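You operate a simulated robot arm through the tools that you are given. There is no shell and no other tool. Be economical: measure what you need, move in short steps, check, and stop when the job is done.

Carry out the task below with a simulated robot arm. There is one attempt and no reset: what you move stays moved.

JOB
Put the green dryer ball and the steel cup in the enamel bowl.

It is judged by the outcome, as a careful person would: the job done as asked, and still so three seconds after it is handed in. It fails if anything else is knocked over, pushed out of place, dropped, spilled or broken.

ROBOT AND FRAMES
A 6-joint arm with a two-finger parallel gripper, fixed in place. Base frame: the origin is at the foot of the arm, x ahead of it, y to its left, z up; the work surface is at about z = 0. Units: m, degrees, N and s.
With the tool pointing down near the work surface it reaches from about 0.14 to 0.58 m from the base axis. Its first joint turns from -66.0 to 66.0 degrees. Payload 2.1 kg.
The tool frame sits at the grasp point between the pads (the TCP): z along the fingers, y along the line on which they close. The tips reach 0.03 m beyond it. Largest opening 0.094 m; finger width 0.028, thickness 0.01; the body of the gripper, 0.05 by 0.096 m, starts 0.055 m behind the TCP.
Orientation is told as [roll, pitch, yaw] about the base's x, y, z axes, in that order, counted from this pose: with the fingers straight down and closing along the base's y, the tool's x points along the base's -x, its y along +y and its z along -z.

CONTROLS
- The arm moves only by the tool nudge_tool. Its argument "targets" is a list of rows, each a list of 3 entries, a list of its own where there are three numbers: the turn, a rotation vector about the tool's x, y, z in degrees, then the shift along the tool's x, y, z in mm, then the closure in counts, from 0 (fully open) to 255 (shut). In form: [[[rx, ry, rz], [x, y, z], fingers], ...]. A call has 1 to 10 rows; each row is the pose to reach, as a shift and turn from the pose commanded when the call began, along the tool's axes at that moment. A row lasts 0.2 s, in which the tool goes at most 0.05 m and 8.6 degrees; a call with a longer step from one row to the next is refused whole, and so is a gripper value outside its range. A pose out of reach is approached as far as the arm can. The call stops where the force on the tool passes 40 N (or 10 N more than at its start, if that is more) or the arm is blocked; 0.2 s more then pass. Each finger travels about 0.072 m/s and halts on what it meets, pressing with about 44 N; the grip force reading is that of the motor and also rises with nothing between the fingers. The clock runs only during rows and for 0.2 s after the last one: add rows that repeat a pose to give the fingers time. It gives the time, the measured TCP pose, the force on the tool (base axes), the opening and the grip force at its end, in the units of the frame above (readings bear some noise), and new pictures: "pictures" is both (left out), scene, wrist or none.
- Cameras (640 x 400 px; columns grow to the right, rows downward): "scene" is fixed at [0.0592, -0.3714, 0.4892]; the picture's right is [0.76, -0.66, 0.00], its down [-0.40, -0.46, -0.80] and it looks along [0.52, 0.60, -0.61] (base axes); focal length 214 px, centre (320, 200). "wrist" rides on the gripper at [-0.037, 0, -0.058] in the tool frame; the picture's right is [0.00, -1.00, 0.00], its down [0.97, 0.00, -0.24] and it looks along [0.24, 0.00, 0.97] (tool axes); focal length 218 px, centre (320, 200).
- point_at(camera, pixels): for up to 12 pixels [column, row] of the newest picture of that camera ("zoom" is the newest enlarged one), the place [x, y, z] in the base frame of the surface seen there, good to about 0.002 m, but the place of the scene camera against the robot may be out by one fixed shift of up to 0.012 m in any direction. It takes no simulated time.
- zoom(camera, box): a new picture of the part [left, top, right, bottom] of that camera's present view, enlarged. It takes no simulated time.
- hand_in(): hands the job in; it is judged then, once.

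Go step by step. Measure first, check grasps and placings, and put right what went wrong. The budget is 60 turns and 120 pictures, counting those below and the enlarged ones. Unless the task says otherwise, let go and move clear before handing in, and close with one line.

The tools are called after "Request:" as name(argument=value, ...) on one line, values as JSON. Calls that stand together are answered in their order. nudge_tool: Moves the arm, as the interface text tells. Its arguments: {"type":"object","properties":{"targets":{"type":"array","items":{"type":"array"}},"pictures":{"type":"string","enum":["both","scene","wrist","none"]}},"required":["targets"]} The other tools are called the same way: point_at (camera, pixels) gives the place of the surface under pixels of a picture; zoom (camera, box) takes an enlarged picture of a part of a camera's view; hand_in () hands the job in.

At the start:

```text
time_s: 0.0
tcp_pos: [0.2767, -0.1049, 0.3692]
tcp_rot: [-0.1, -0.1, 0.1]
wrist_force: [-0.4, -0.7, -0.2]
finger_gap: 0.0941
gripper_force: 0.0
```

scene: 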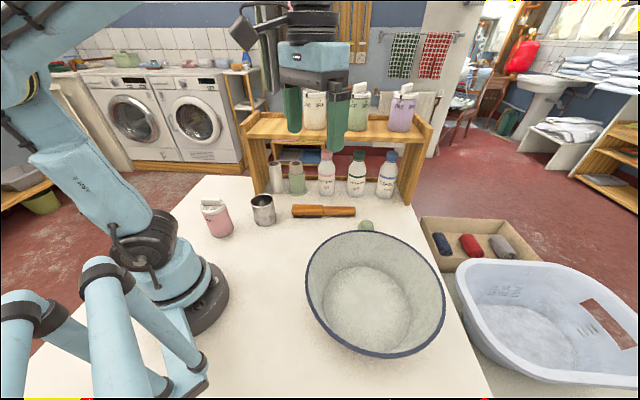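
wrist: 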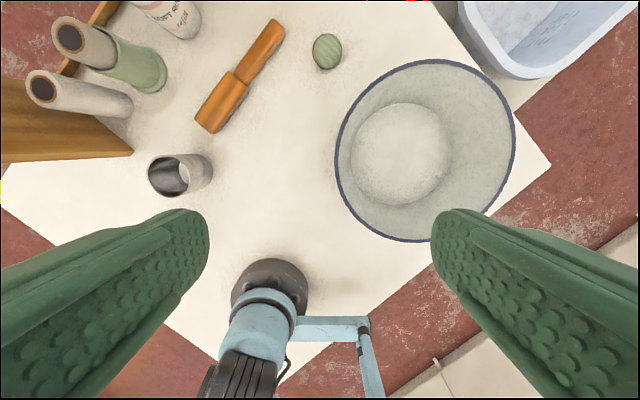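

The wrist picture shows the green ball at (327,51), the steel cup at (180,175) and the bowl around (425,150). I'll measure these places first.

Request:
point_at(camera="wrist", pixels=[[327, 51], [327, 68], [313, 51], [342, 51], [168, 177], [200, 170], [400, 150], [337, 150], [515, 150], [425, 60], [425, 240], [240, 72]])

Request:
point_at(camera="scene", pixels=[[367, 224], [263, 198], [263, 215], [252, 203], [274, 203], [365, 300], [310, 260], [440, 310], [375, 232], [380, 356], [217, 208], [325, 212]])

Request:
zoom(camera="wrist", box=[120, 0, 440, 200])

Request:
zoom(camera="scene", box=[190, 140, 450, 300])

```text
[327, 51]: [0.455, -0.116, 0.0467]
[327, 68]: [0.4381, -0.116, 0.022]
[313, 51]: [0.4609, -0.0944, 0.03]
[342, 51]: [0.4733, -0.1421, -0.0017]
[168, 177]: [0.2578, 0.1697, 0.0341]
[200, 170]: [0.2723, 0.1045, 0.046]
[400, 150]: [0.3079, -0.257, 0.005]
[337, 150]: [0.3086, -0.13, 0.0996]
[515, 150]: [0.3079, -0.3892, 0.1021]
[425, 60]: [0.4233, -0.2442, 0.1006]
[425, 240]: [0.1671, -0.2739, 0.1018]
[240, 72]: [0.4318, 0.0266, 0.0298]
```

```text
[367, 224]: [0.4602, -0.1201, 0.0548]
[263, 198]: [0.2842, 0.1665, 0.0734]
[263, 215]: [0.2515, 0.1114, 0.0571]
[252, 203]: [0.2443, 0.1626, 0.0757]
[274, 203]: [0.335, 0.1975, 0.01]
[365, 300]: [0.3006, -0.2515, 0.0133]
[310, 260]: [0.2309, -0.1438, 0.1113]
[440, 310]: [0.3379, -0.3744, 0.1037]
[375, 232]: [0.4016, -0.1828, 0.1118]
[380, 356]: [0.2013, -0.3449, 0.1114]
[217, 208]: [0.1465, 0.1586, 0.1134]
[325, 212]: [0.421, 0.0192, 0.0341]
```

```text
2.00 times, centred on (280, 100) of wrist
```

zoom: 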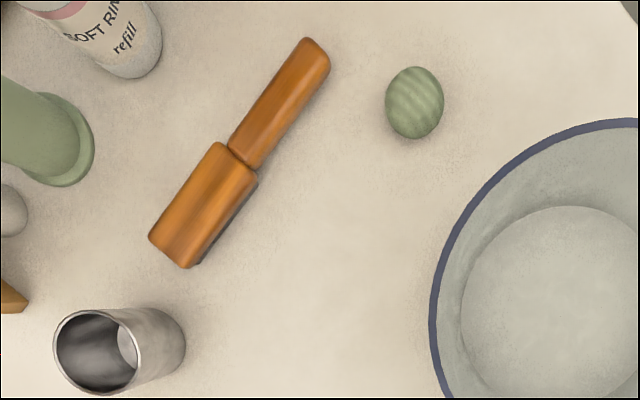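

```text
2.46 times, centred on (320, 220) of scene
```

zoom: 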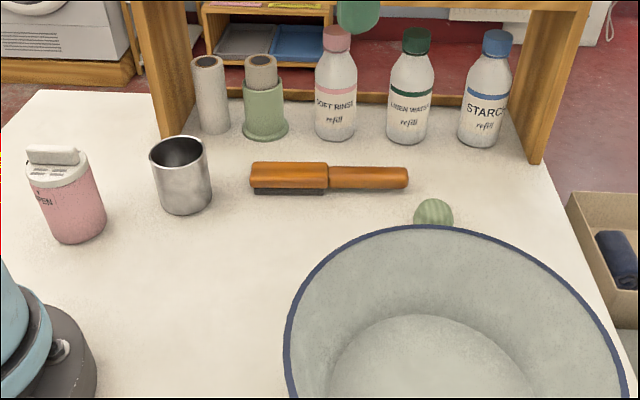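

The cup stands upright near (0.26, 0.14), the ball is near (0.46, -0.116), and the bowl centre is near (0.298, -0.26) with its rim at z 0.10. Next I'll check how close and how tall the shelf is before moving over the cup.

Request:
point_at(camera="scene", pixels=[[245, 125], [275, 112], [262, 170], [276, 163], [276, 190], [400, 87], [262, 224], [262, 195], [298, 185], [410, 200], [355, 211], [295, 211]])

Request:
point_at(camera="wrist", pixels=[[148, 177], [189, 174], [170, 156], [167, 196], [211, 168], [130, 155], [10, 85], [40, 90], [275, 24], [282, 32], [160, 180], [128, 105]])

```text
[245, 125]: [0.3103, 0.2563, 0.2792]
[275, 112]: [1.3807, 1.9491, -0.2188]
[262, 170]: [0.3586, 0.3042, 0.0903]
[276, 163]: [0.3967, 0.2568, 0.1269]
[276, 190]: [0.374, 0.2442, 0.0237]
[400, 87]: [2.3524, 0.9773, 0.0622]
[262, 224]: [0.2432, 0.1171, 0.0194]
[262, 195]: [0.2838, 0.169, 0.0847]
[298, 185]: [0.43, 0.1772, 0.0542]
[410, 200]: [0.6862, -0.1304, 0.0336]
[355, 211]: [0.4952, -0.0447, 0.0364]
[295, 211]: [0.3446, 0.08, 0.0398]
```

```text
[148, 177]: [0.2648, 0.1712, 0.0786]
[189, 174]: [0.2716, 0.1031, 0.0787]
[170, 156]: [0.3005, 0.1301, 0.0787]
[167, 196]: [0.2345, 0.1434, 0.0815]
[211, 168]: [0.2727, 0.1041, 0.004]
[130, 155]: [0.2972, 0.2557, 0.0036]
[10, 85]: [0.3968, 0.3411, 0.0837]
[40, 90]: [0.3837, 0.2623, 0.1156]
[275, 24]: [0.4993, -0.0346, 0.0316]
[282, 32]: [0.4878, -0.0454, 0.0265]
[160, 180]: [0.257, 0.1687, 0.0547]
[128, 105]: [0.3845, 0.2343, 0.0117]
```

The cup centre is about (0.267, 0.137), 68 mm across and 80 mm tall, and the shelf panel starts at y≈0.256, so there is room. I'll move above the cup and check the alignment.

Request:
nudge_tool(targets=[[[0, 0, 0], [2, 40, 15], 0], [[0, 0, 0], [4, 80, 30], 0], [[0, 0, 0], [6, 120, 50], 0], [[0, 0, 0], [8, 160, 70], 0], [[0, 0, 0], [9, 200, 95], 0], [[0, 0, 0], [10, 242, 115], 0], [[0, 0, 0], [10, 242, 150], 0], [[0, 0, 0], [10, 242, 170], 0], [[0, 0, 0], [10, 242, 170], 0]])

```text
time_s: 2.0
tcp_pos: [0.2647, 0.1375, 0.1998]
tcp_rot: [0.0, 0.0, 0.0]
wrist_force: [-0.5, 0.0, -0.6]
finger_gap: 0.0942
gripper_force: 0.0
```

scene: 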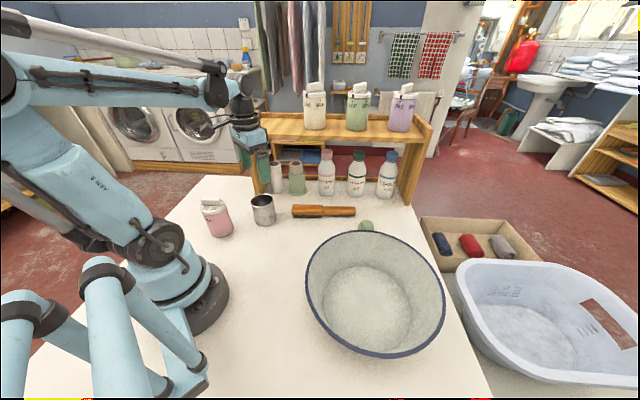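
wrist: 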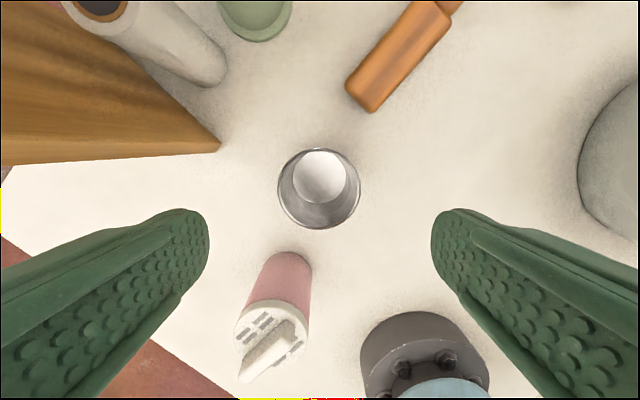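

The cup is centred at (319,188) between the fingers. I'll measure its rim and the pink box.

Request:
point_at(camera="wrist", pixels=[[278, 189], [360, 188], [319, 149], [319, 229], [320, 175], [285, 258], [255, 310], [300, 330], [265, 350], [220, 148]])

```text
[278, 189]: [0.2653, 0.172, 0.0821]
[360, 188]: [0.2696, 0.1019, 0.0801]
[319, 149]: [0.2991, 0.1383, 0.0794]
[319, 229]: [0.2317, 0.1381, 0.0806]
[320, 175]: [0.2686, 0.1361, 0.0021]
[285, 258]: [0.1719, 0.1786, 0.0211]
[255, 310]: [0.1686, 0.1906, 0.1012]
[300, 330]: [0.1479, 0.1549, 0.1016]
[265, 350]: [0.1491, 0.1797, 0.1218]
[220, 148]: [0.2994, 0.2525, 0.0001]
```

The cup is empty and centred at (0.2657, 0.137), and everything nearby is clear. I'll go down 148 mm and close.

Request:
nudge_tool(targets=[[[0, 0, 0], [-1, 0, 40], 0], [[0, 0, 0], [-1, 0, 80], 0], [[0, 0, 0], [-1, 0, 115], 0], [[0, 0, 0], [-1, 0, 148], 0], [[0, 0, 0], [-1, 0, 148], 0], [[0, 0, 0], [-1, 0, 148], 255], [[0, 0, 0], [-1, 0, 148], 255], [[0, 0, 0], [-1, 0, 148], 255]])

```text
time_s: 3.8
tcp_pos: [0.266, 0.1365, 0.0522]
tcp_rot: [0.0, 0.0, 0.0]
wrist_force: [0.7, 0.4, -0.3]
finger_gap: 0.0688
gripper_force: 43.6
```

scene: 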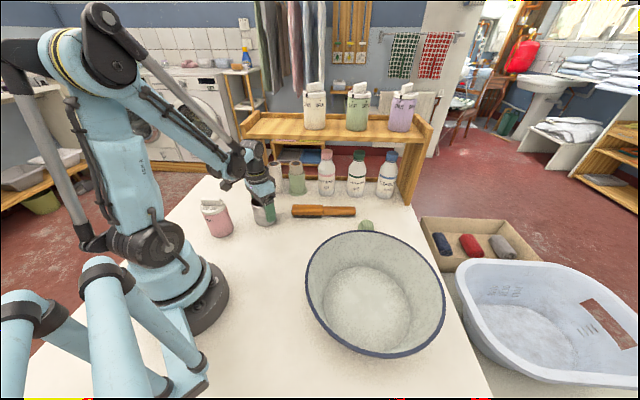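
wrist: 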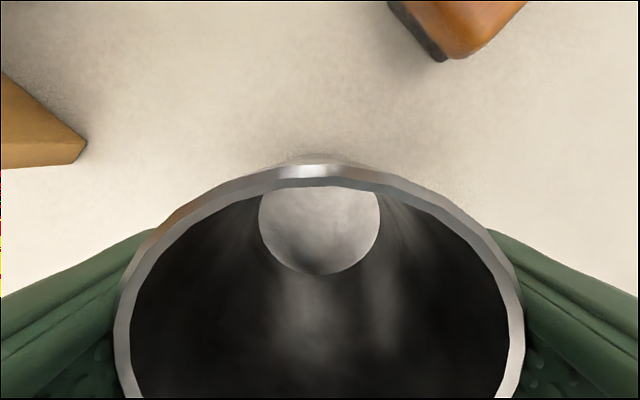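

The cup is gripped (gap 0.069, force 44 N). I'll lift it and check it before carrying.

Request:
nudge_tool(targets=[[[0, 0, 0], [0, 0, -25], 255], [[0, 0, 0], [0, 0, -60], 255], [[0, 0, 0], [0, 0, -100], 255], [[0, 0, 0], [0, 0, -140], 255], [[0, 0, 0], [0, 0, -180], 255], [[0, 0, 0], [0, -30, -190], 255], [[0, 0, 0], [0, -70, -190], 255], [[0, 0, 0], [0, -110, -190], 255], [[0, 0, 0], [0, -150, -190], 255]], pictures="scene")

Request:
nudge_tool(targets=[[[0, 0, 0], [0, -35, 0], 255], [[0, 0, 0], [0, -75, 0], 255], [[0, 0, 0], [0, -115, 0], 255], [[0, 0, 0], [0, -155, 0], 255], [[0, 0, 0], [0, -195, 0], 255], [[0, 0, 0], [0, -230, 0], 255], [[0, 0, 0], [0, -246, 0], 255], [[0, 0, 0], [0, -246, 0], 255]])

```text
time_s: 5.8
tcp_pos: [0.2637, -0.0142, 0.2426]
tcp_rot: [0.0, 0.0, 0.0]
wrist_force: [-1.0, 0.0, -0.2]
finger_gap: 0.069
gripper_force: 44.2
```

scene: 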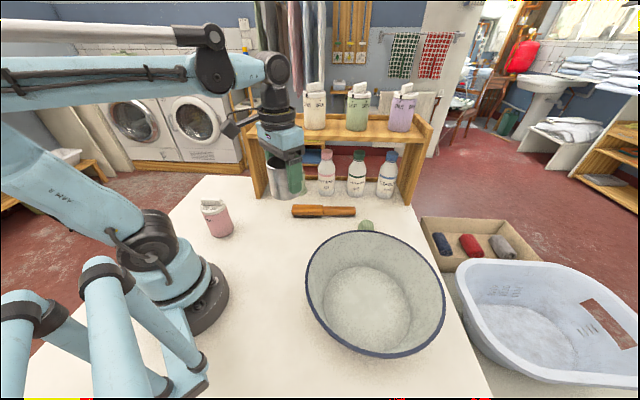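

```text
time_s: 7.6
tcp_pos: [0.268, -0.2571, 0.242]
tcp_rot: [0.0, 0.0, 0.0]
wrist_force: [0.5, -0.2, -0.6]
finger_gap: 0.0691
gripper_force: 44.4
```

scene: 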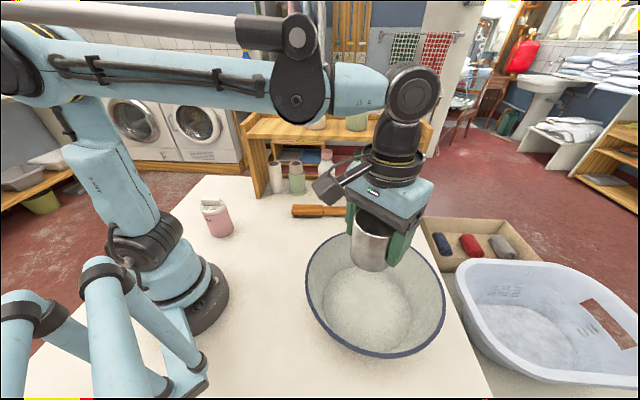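
wrist: 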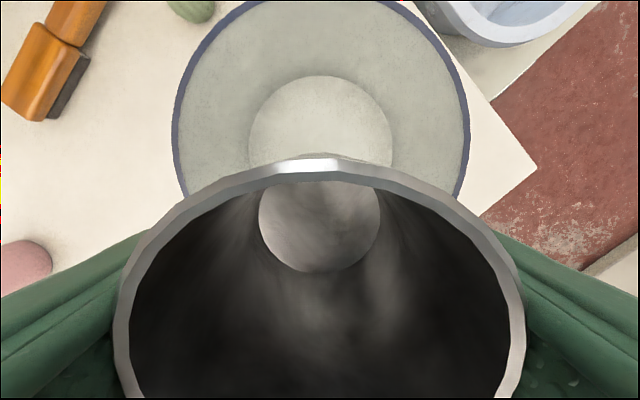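

The cup hangs over the bowl. I'll check the bowl floor and rim geometry before lowering.

Request:
point_at(camera="wrist", pixels=[[251, 145], [390, 145], [320, 78], [320, 110], [174, 130], [468, 130], [210, 45], [430, 30], [320, 60]])

```text
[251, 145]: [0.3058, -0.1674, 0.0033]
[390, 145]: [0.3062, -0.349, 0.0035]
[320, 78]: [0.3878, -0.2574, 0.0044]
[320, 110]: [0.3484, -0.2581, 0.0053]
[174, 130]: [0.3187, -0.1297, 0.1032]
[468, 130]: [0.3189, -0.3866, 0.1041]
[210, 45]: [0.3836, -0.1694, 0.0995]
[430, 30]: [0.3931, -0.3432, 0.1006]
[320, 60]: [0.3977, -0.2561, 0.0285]
```

The bowl floor is centred at (0.297, -0.258) with radius 0.09 at z≈0.004. I'll lower the cup slightly on the near side, stopping just above the floor.

Request:
nudge_tool(targets=[[[0, 0, 0], [8, 0, 40], 255], [[0, 0, 0], [8, 0, 80], 255], [[0, 0, 0], [8, 0, 120], 255], [[0, 0, 0], [8, 0, 150], 255], [[0, 0, 0], [8, 0, 170], 255], [[0, 0, 0], [8, 0, 180], 255], [[0, 0, 0], [8, 0, 180], 255]])

```text
time_s: 9.2
tcp_pos: [0.2592, -0.259, 0.0622]
tcp_rot: [-0.1, 0.0, 0.1]
wrist_force: [0.6, -0.4, -0.2]
finger_gap: 0.0688
gripper_force: 44.3
```

scene: 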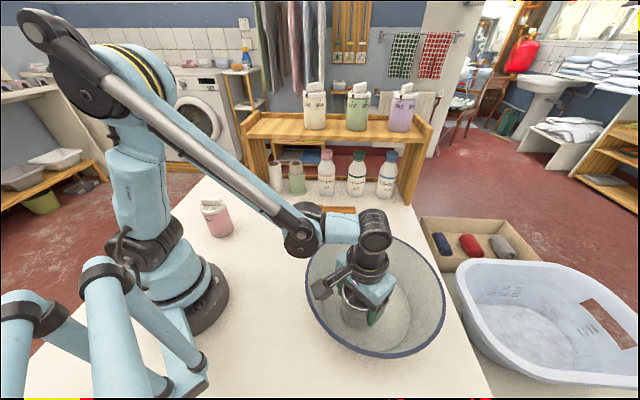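
wrist: 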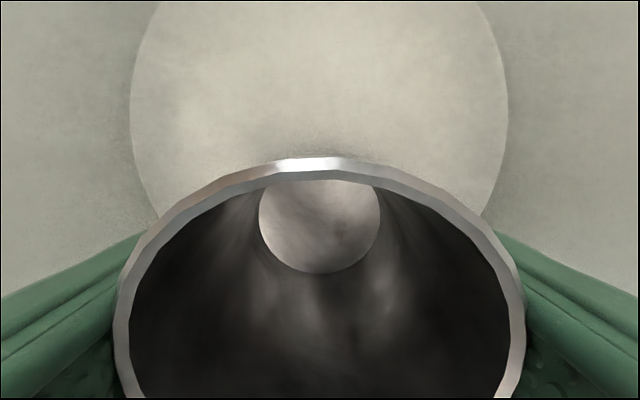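

The cup is inside with no contact yet, about 5 mm above the floor. I'll lower it in small steps and watch the force.

Request:
nudge_tool(targets=[[[0, 0, 0], [0, 0, 2], 255], [[0, 0, 0], [0, 0, 4], 255], [[0, 0, 0], [0, 0, 4], 255]], pictures="none")

```text
time_s: 10.0
tcp_pos: [0.2604, -0.2584, 0.0584]
tcp_rot: [0.0, -0.1, -0.1]
wrist_force: [-0.1, -0.4, -1.6]
finger_gap: 0.0691
gripper_force: 43.9
```

Request:
nudge_tool(targets=[[[0, 0, 0], [0, 0, 1], 255], [[0, 0, 0], [0, 0, 1], 255]], pictures="none")

```text
time_s: 10.6
tcp_pos: [0.26, -0.259, 0.0566]
tcp_rot: [0.0, 0.0, 0.1]
wrist_force: [0.0, 0.4, -0.1]
finger_gap: 0.0691
gripper_force: 44.4
```

There is still no contact force at z 0.0566. I'll lower a bit more.

Request:
nudge_tool(targets=[[[0, 0, 0], [0, 0, 1], 255], [[0, 0, 0], [0, 0, 2], 255], [[0, 0, 0], [0, 0, 2], 255]], pictures="none")

```text
time_s: 11.4
tcp_pos: [0.2594, -0.2592, 0.0551]
tcp_rot: [0.0, 0.0, -0.1]
wrist_force: [1.3, 4.8, 32.8]
finger_gap: 0.0692
gripper_force: 44.5
```

The reading of 33 N upward shows the cup is on the bowl floor. I'll back off 1 mm, open slightly and lift out.

Request:
nudge_tool(targets=[[[0, 0, 0], [0, 0, -1], 255], [[0, 0, 0], [0, 0, -1], 40], [[0, 0, 0], [0, 0, -1], 40], [[0, 0, 0], [0, 0, -20], 40], [[0, 0, 0], [0, 0, -50], 40], [[0, 0, 0], [0, 0, -90], 40], [[0, 0, 0], [0, 0, -130], 40], [[0, 0, 0], [0, 0, -170], 40]])

```text
time_s: 13.2
tcp_pos: [0.259, -0.2588, 0.2267]
tcp_rot: [0.1, 0.1, -0.1]
wrist_force: [0.5, 0.9, 0.1]
finger_gap: 0.0793
gripper_force: 0.1
```

scene: 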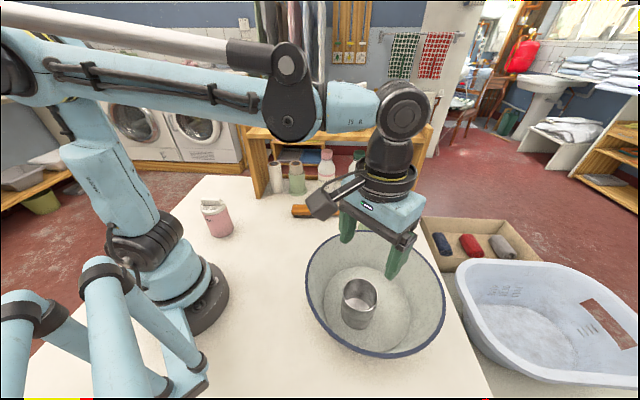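
wrist: 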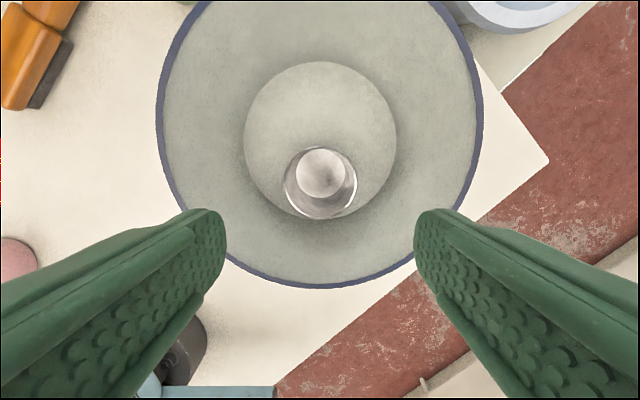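

The cup stands upright in the bowl. Now I'll move above the ball.

Request:
nudge_tool(targets=[[[0, 0, 0], [-30, 22, 0], 40], [[0, 0, 0], [-65, 48, 0], 40], [[0, 0, 0], [-100, 74, 0], 40], [[0, 0, 0], [-135, 100, 0], 40], [[0, 0, 0], [-170, 127, 0], 40], [[0, 0, 0], [-198, 143, 10], 40], [[0, 0, 0], [-198, 143, 30], 40], [[0, 0, 0], [-198, 143, 30], 40]])

```text
time_s: 15.0
tcp_pos: [0.4583, -0.1156, 0.1953]
tcp_rot: [-0.1, -0.1, 0.0]
wrist_force: [0.3, -0.3, -0.6]
finger_gap: 0.0792
gripper_force: 0.0
```

scene: 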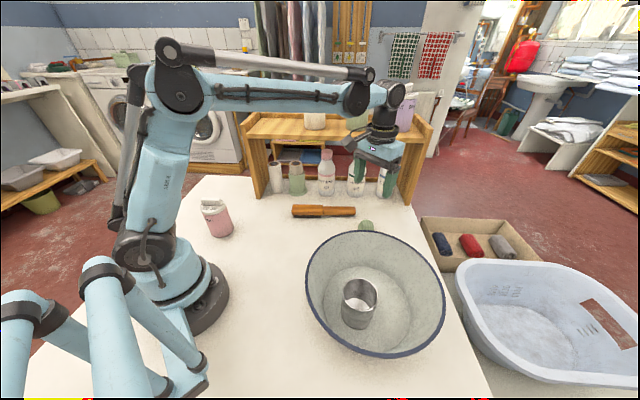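
wrist: 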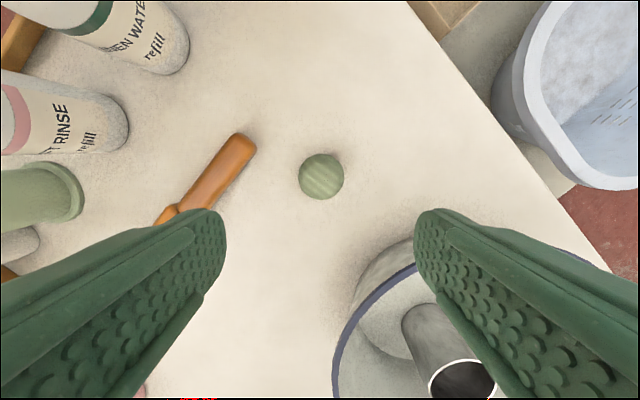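

Request:
point_at(camera="wrist", pixels=[[321, 177], [302, 177], [340, 177], [321, 157], [321, 196], [321, 165], [235, 134], [255, 152], [350, 320], [397, 250]])

Request:
zoom(camera="wrist", box=[220, 100, 420, 225])

```text
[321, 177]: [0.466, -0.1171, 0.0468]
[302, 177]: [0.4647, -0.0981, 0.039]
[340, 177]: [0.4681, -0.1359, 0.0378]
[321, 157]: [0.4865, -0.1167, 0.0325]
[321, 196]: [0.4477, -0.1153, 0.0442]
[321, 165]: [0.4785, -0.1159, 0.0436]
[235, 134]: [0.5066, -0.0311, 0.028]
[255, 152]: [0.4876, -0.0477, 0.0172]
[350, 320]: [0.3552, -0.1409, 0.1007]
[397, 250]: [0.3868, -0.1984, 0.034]
```

```text
3.20 times, centred on (320, 162) of wrist
```

zoom: 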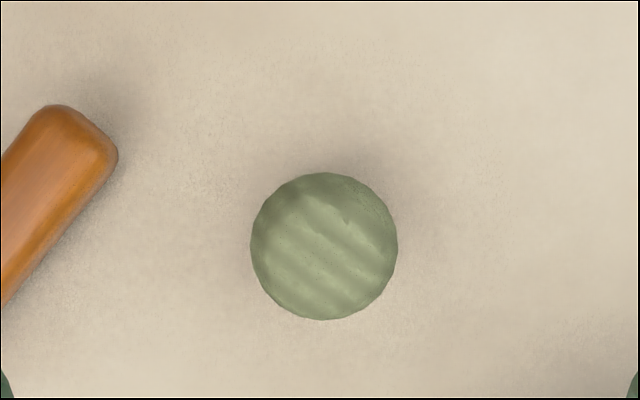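

The ball centre is about (0.464, -0.117) with radius 0.024, and the brush handle tip at (0.488, -0.048) is clear of the fingers. I'll descend to z 0.035 and grip.

Request:
nudge_tool(targets=[[[0, 0, 0], [-5, -1, 40], 55], [[0, 0, 0], [-5, -1, 80], 55], [[0, 0, 0], [-5, -1, 120], 55], [[0, 0, 0], [-5, -1, 145], 55], [[0, 0, 0], [-5, -1, 160], 55], [[0, 0, 0], [-5, -1, 160], 55], [[0, 0, 0], [-5, -1, 160], 255], [[0, 0, 0], [-5, -1, 160], 255], [[0, 0, 0], [-5, -1, 160], 255]])

```text
time_s: 17.0
tcp_pos: [0.463, -0.1175, 0.0353]
tcp_rot: [0.0, 0.0, 0.0]
wrist_force: [-0.6, -0.6, -0.4]
finger_gap: 0.0466
gripper_force: 43.5
```

scene: 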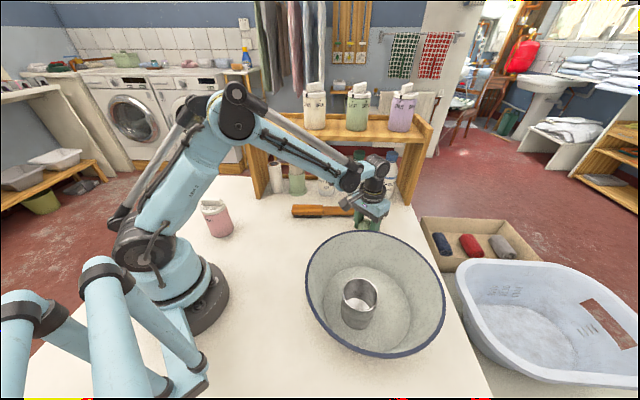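
wrist: 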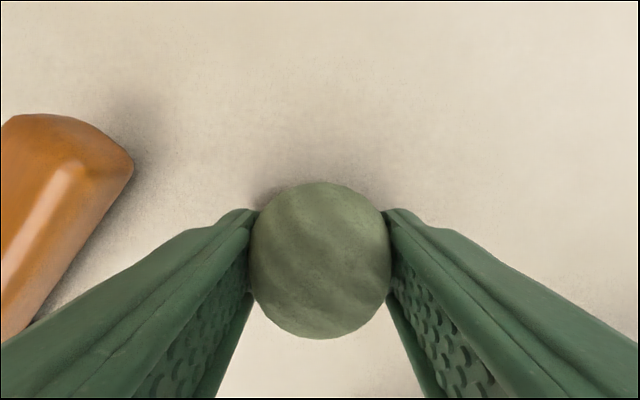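

The ball is held (gap 0.047). I'll lift it straight up, then carry it over the bowl.

Request:
nudge_tool(targets=[[[0, 0, 0], [0, 0, -20], 255], [[0, 0, 0], [0, 0, -55], 255], [[0, 0, 0], [0, 0, -95], 255], [[0, 0, 0], [0, 0, -135], 255], [[0, 0, 0], [0, 0, -175], 255], [[0, 0, 0], [0, 0, -180], 255]])

Request:
nudge_tool(targets=[[[0, 0, 0], [25, -25, 0], 255], [[0, 0, 0], [55, -55, 0], 255], [[0, 0, 0], [85, -85, 0], 255], [[0, 0, 0], [110, -115, 0], 255], [[0, 0, 0], [120, -143, 0], 255], [[0, 0, 0], [120, -143, 0], 255]])

```text
time_s: 18.4
tcp_pos: [0.4616, -0.1181, 0.2148]
tcp_rot: [0.0, 0.0, 0.0]
wrist_force: [-0.8, -0.5, -1.1]
finger_gap: 0.0462
gripper_force: 43.8
```

scene: 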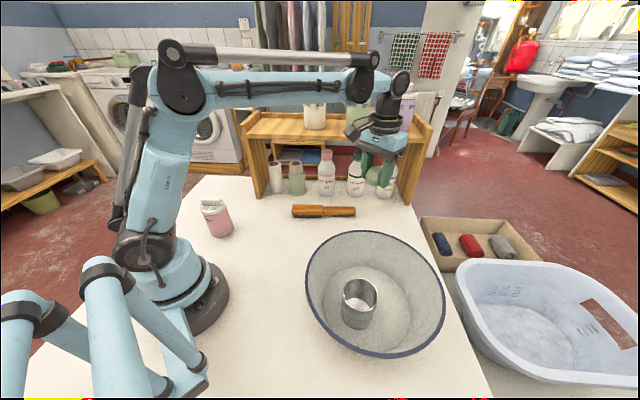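
wrist: 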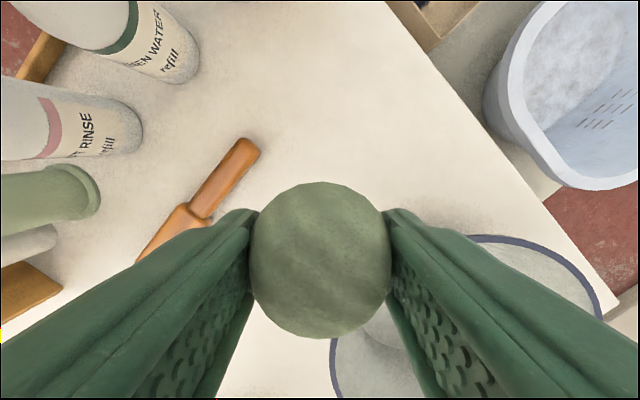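

```text
time_s: 19.8
tcp_pos: [0.3437, -0.2598, 0.2159]
tcp_rot: [0.0, 0.0, 0.0]
wrist_force: [-0.1, -0.8, -1.1]
finger_gap: 0.0461
gripper_force: 44.2
```

scene: 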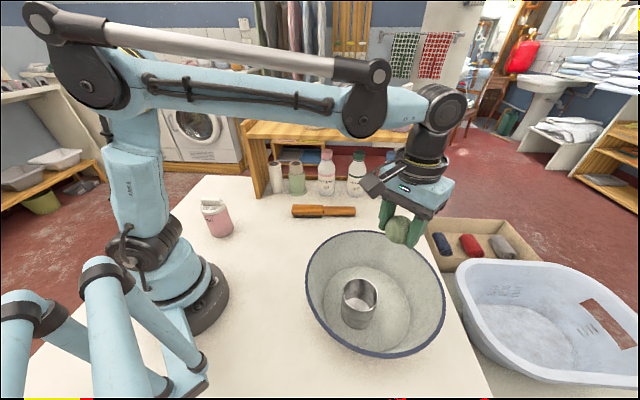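
wrist: 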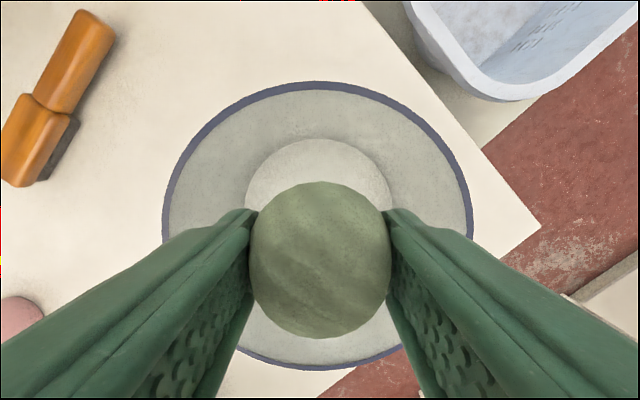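

The ball is over the open side of the bowl floor. I'll lower it next to the cup to just above the floor.

Request:
nudge_tool(targets=[[[0, 0, 0], [4, 0, 40], 255], [[0, 0, 0], [4, 0, 80], 255], [[0, 0, 0], [4, 0, 120], 255], [[0, 0, 0], [4, 0, 150], 255], [[0, 0, 0], [4, 0, 165], 255], [[0, 0, 0], [4, 0, 171], 255], [[0, 0, 0], [4, 0, 171], 255]])

```text
time_s: 21.4
tcp_pos: [0.3382, -0.2587, 0.0422]
tcp_rot: [0.0, 0.0, 0.0]
wrist_force: [-0.3, -0.3, -1.0]
finger_gap: 0.0459
gripper_force: 43.9
```

scene: 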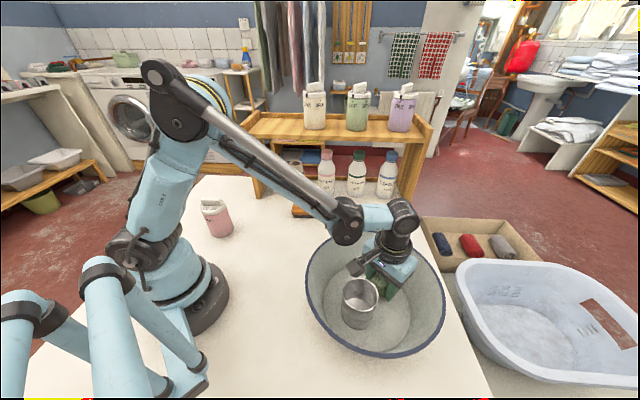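
wrist: 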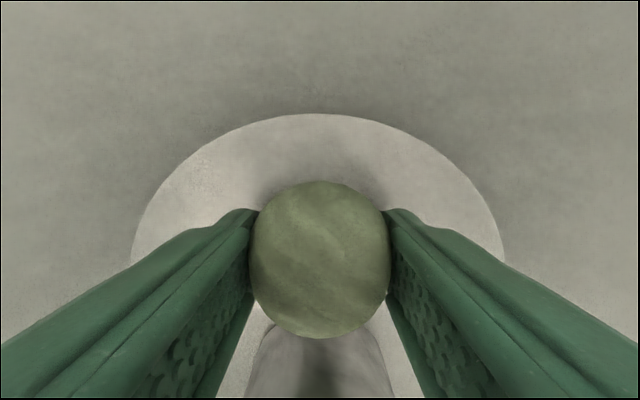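

The ball is a couple of millimetres above the bowl floor. I'll open the fingers part way and rise clear.

Request:
nudge_tool(targets=[[[0, 0, 0], [0, 0, 0], 80], [[0, 0, 0], [0, 0, 0], 80], [[0, 0, 0], [0, 0, 0], 80], [[0, 0, 0], [0, 0, -30], 80], [[0, 0, 0], [0, 0, -70], 80], [[0, 0, 0], [0, 0, -110], 80], [[0, 0, 0], [0, 0, -150], 80], [[0, 0, 0], [0, 0, -190], 80], [[0, 0, 0], [0, 0, -190], 80]])

```text
time_s: 23.4
tcp_pos: [0.3363, -0.2605, 0.2358]
tcp_rot: [0.0, 0.1, 0.0]
wrist_force: [1.1, -0.6, 0.4]
finger_gap: 0.0646
gripper_force: 0.0
```

scene: 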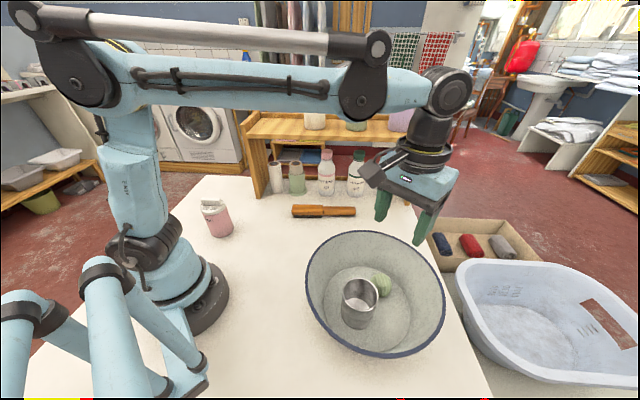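
wrist: 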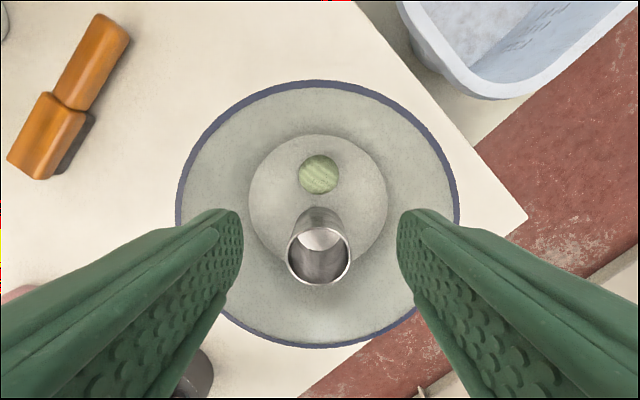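

The ball (319,174) and the upright cup (319,250) both rest in the bowl, nothing else was disturbed, and the gripper is clear. I'm handing in.

Request:
hand_in()

```text
The job is handed in.
```

The green dryer ball and the steel cup are both in the enamel bowl, the cup standing upright, with nothing else disturbed in the last pictures; the job is handed in.
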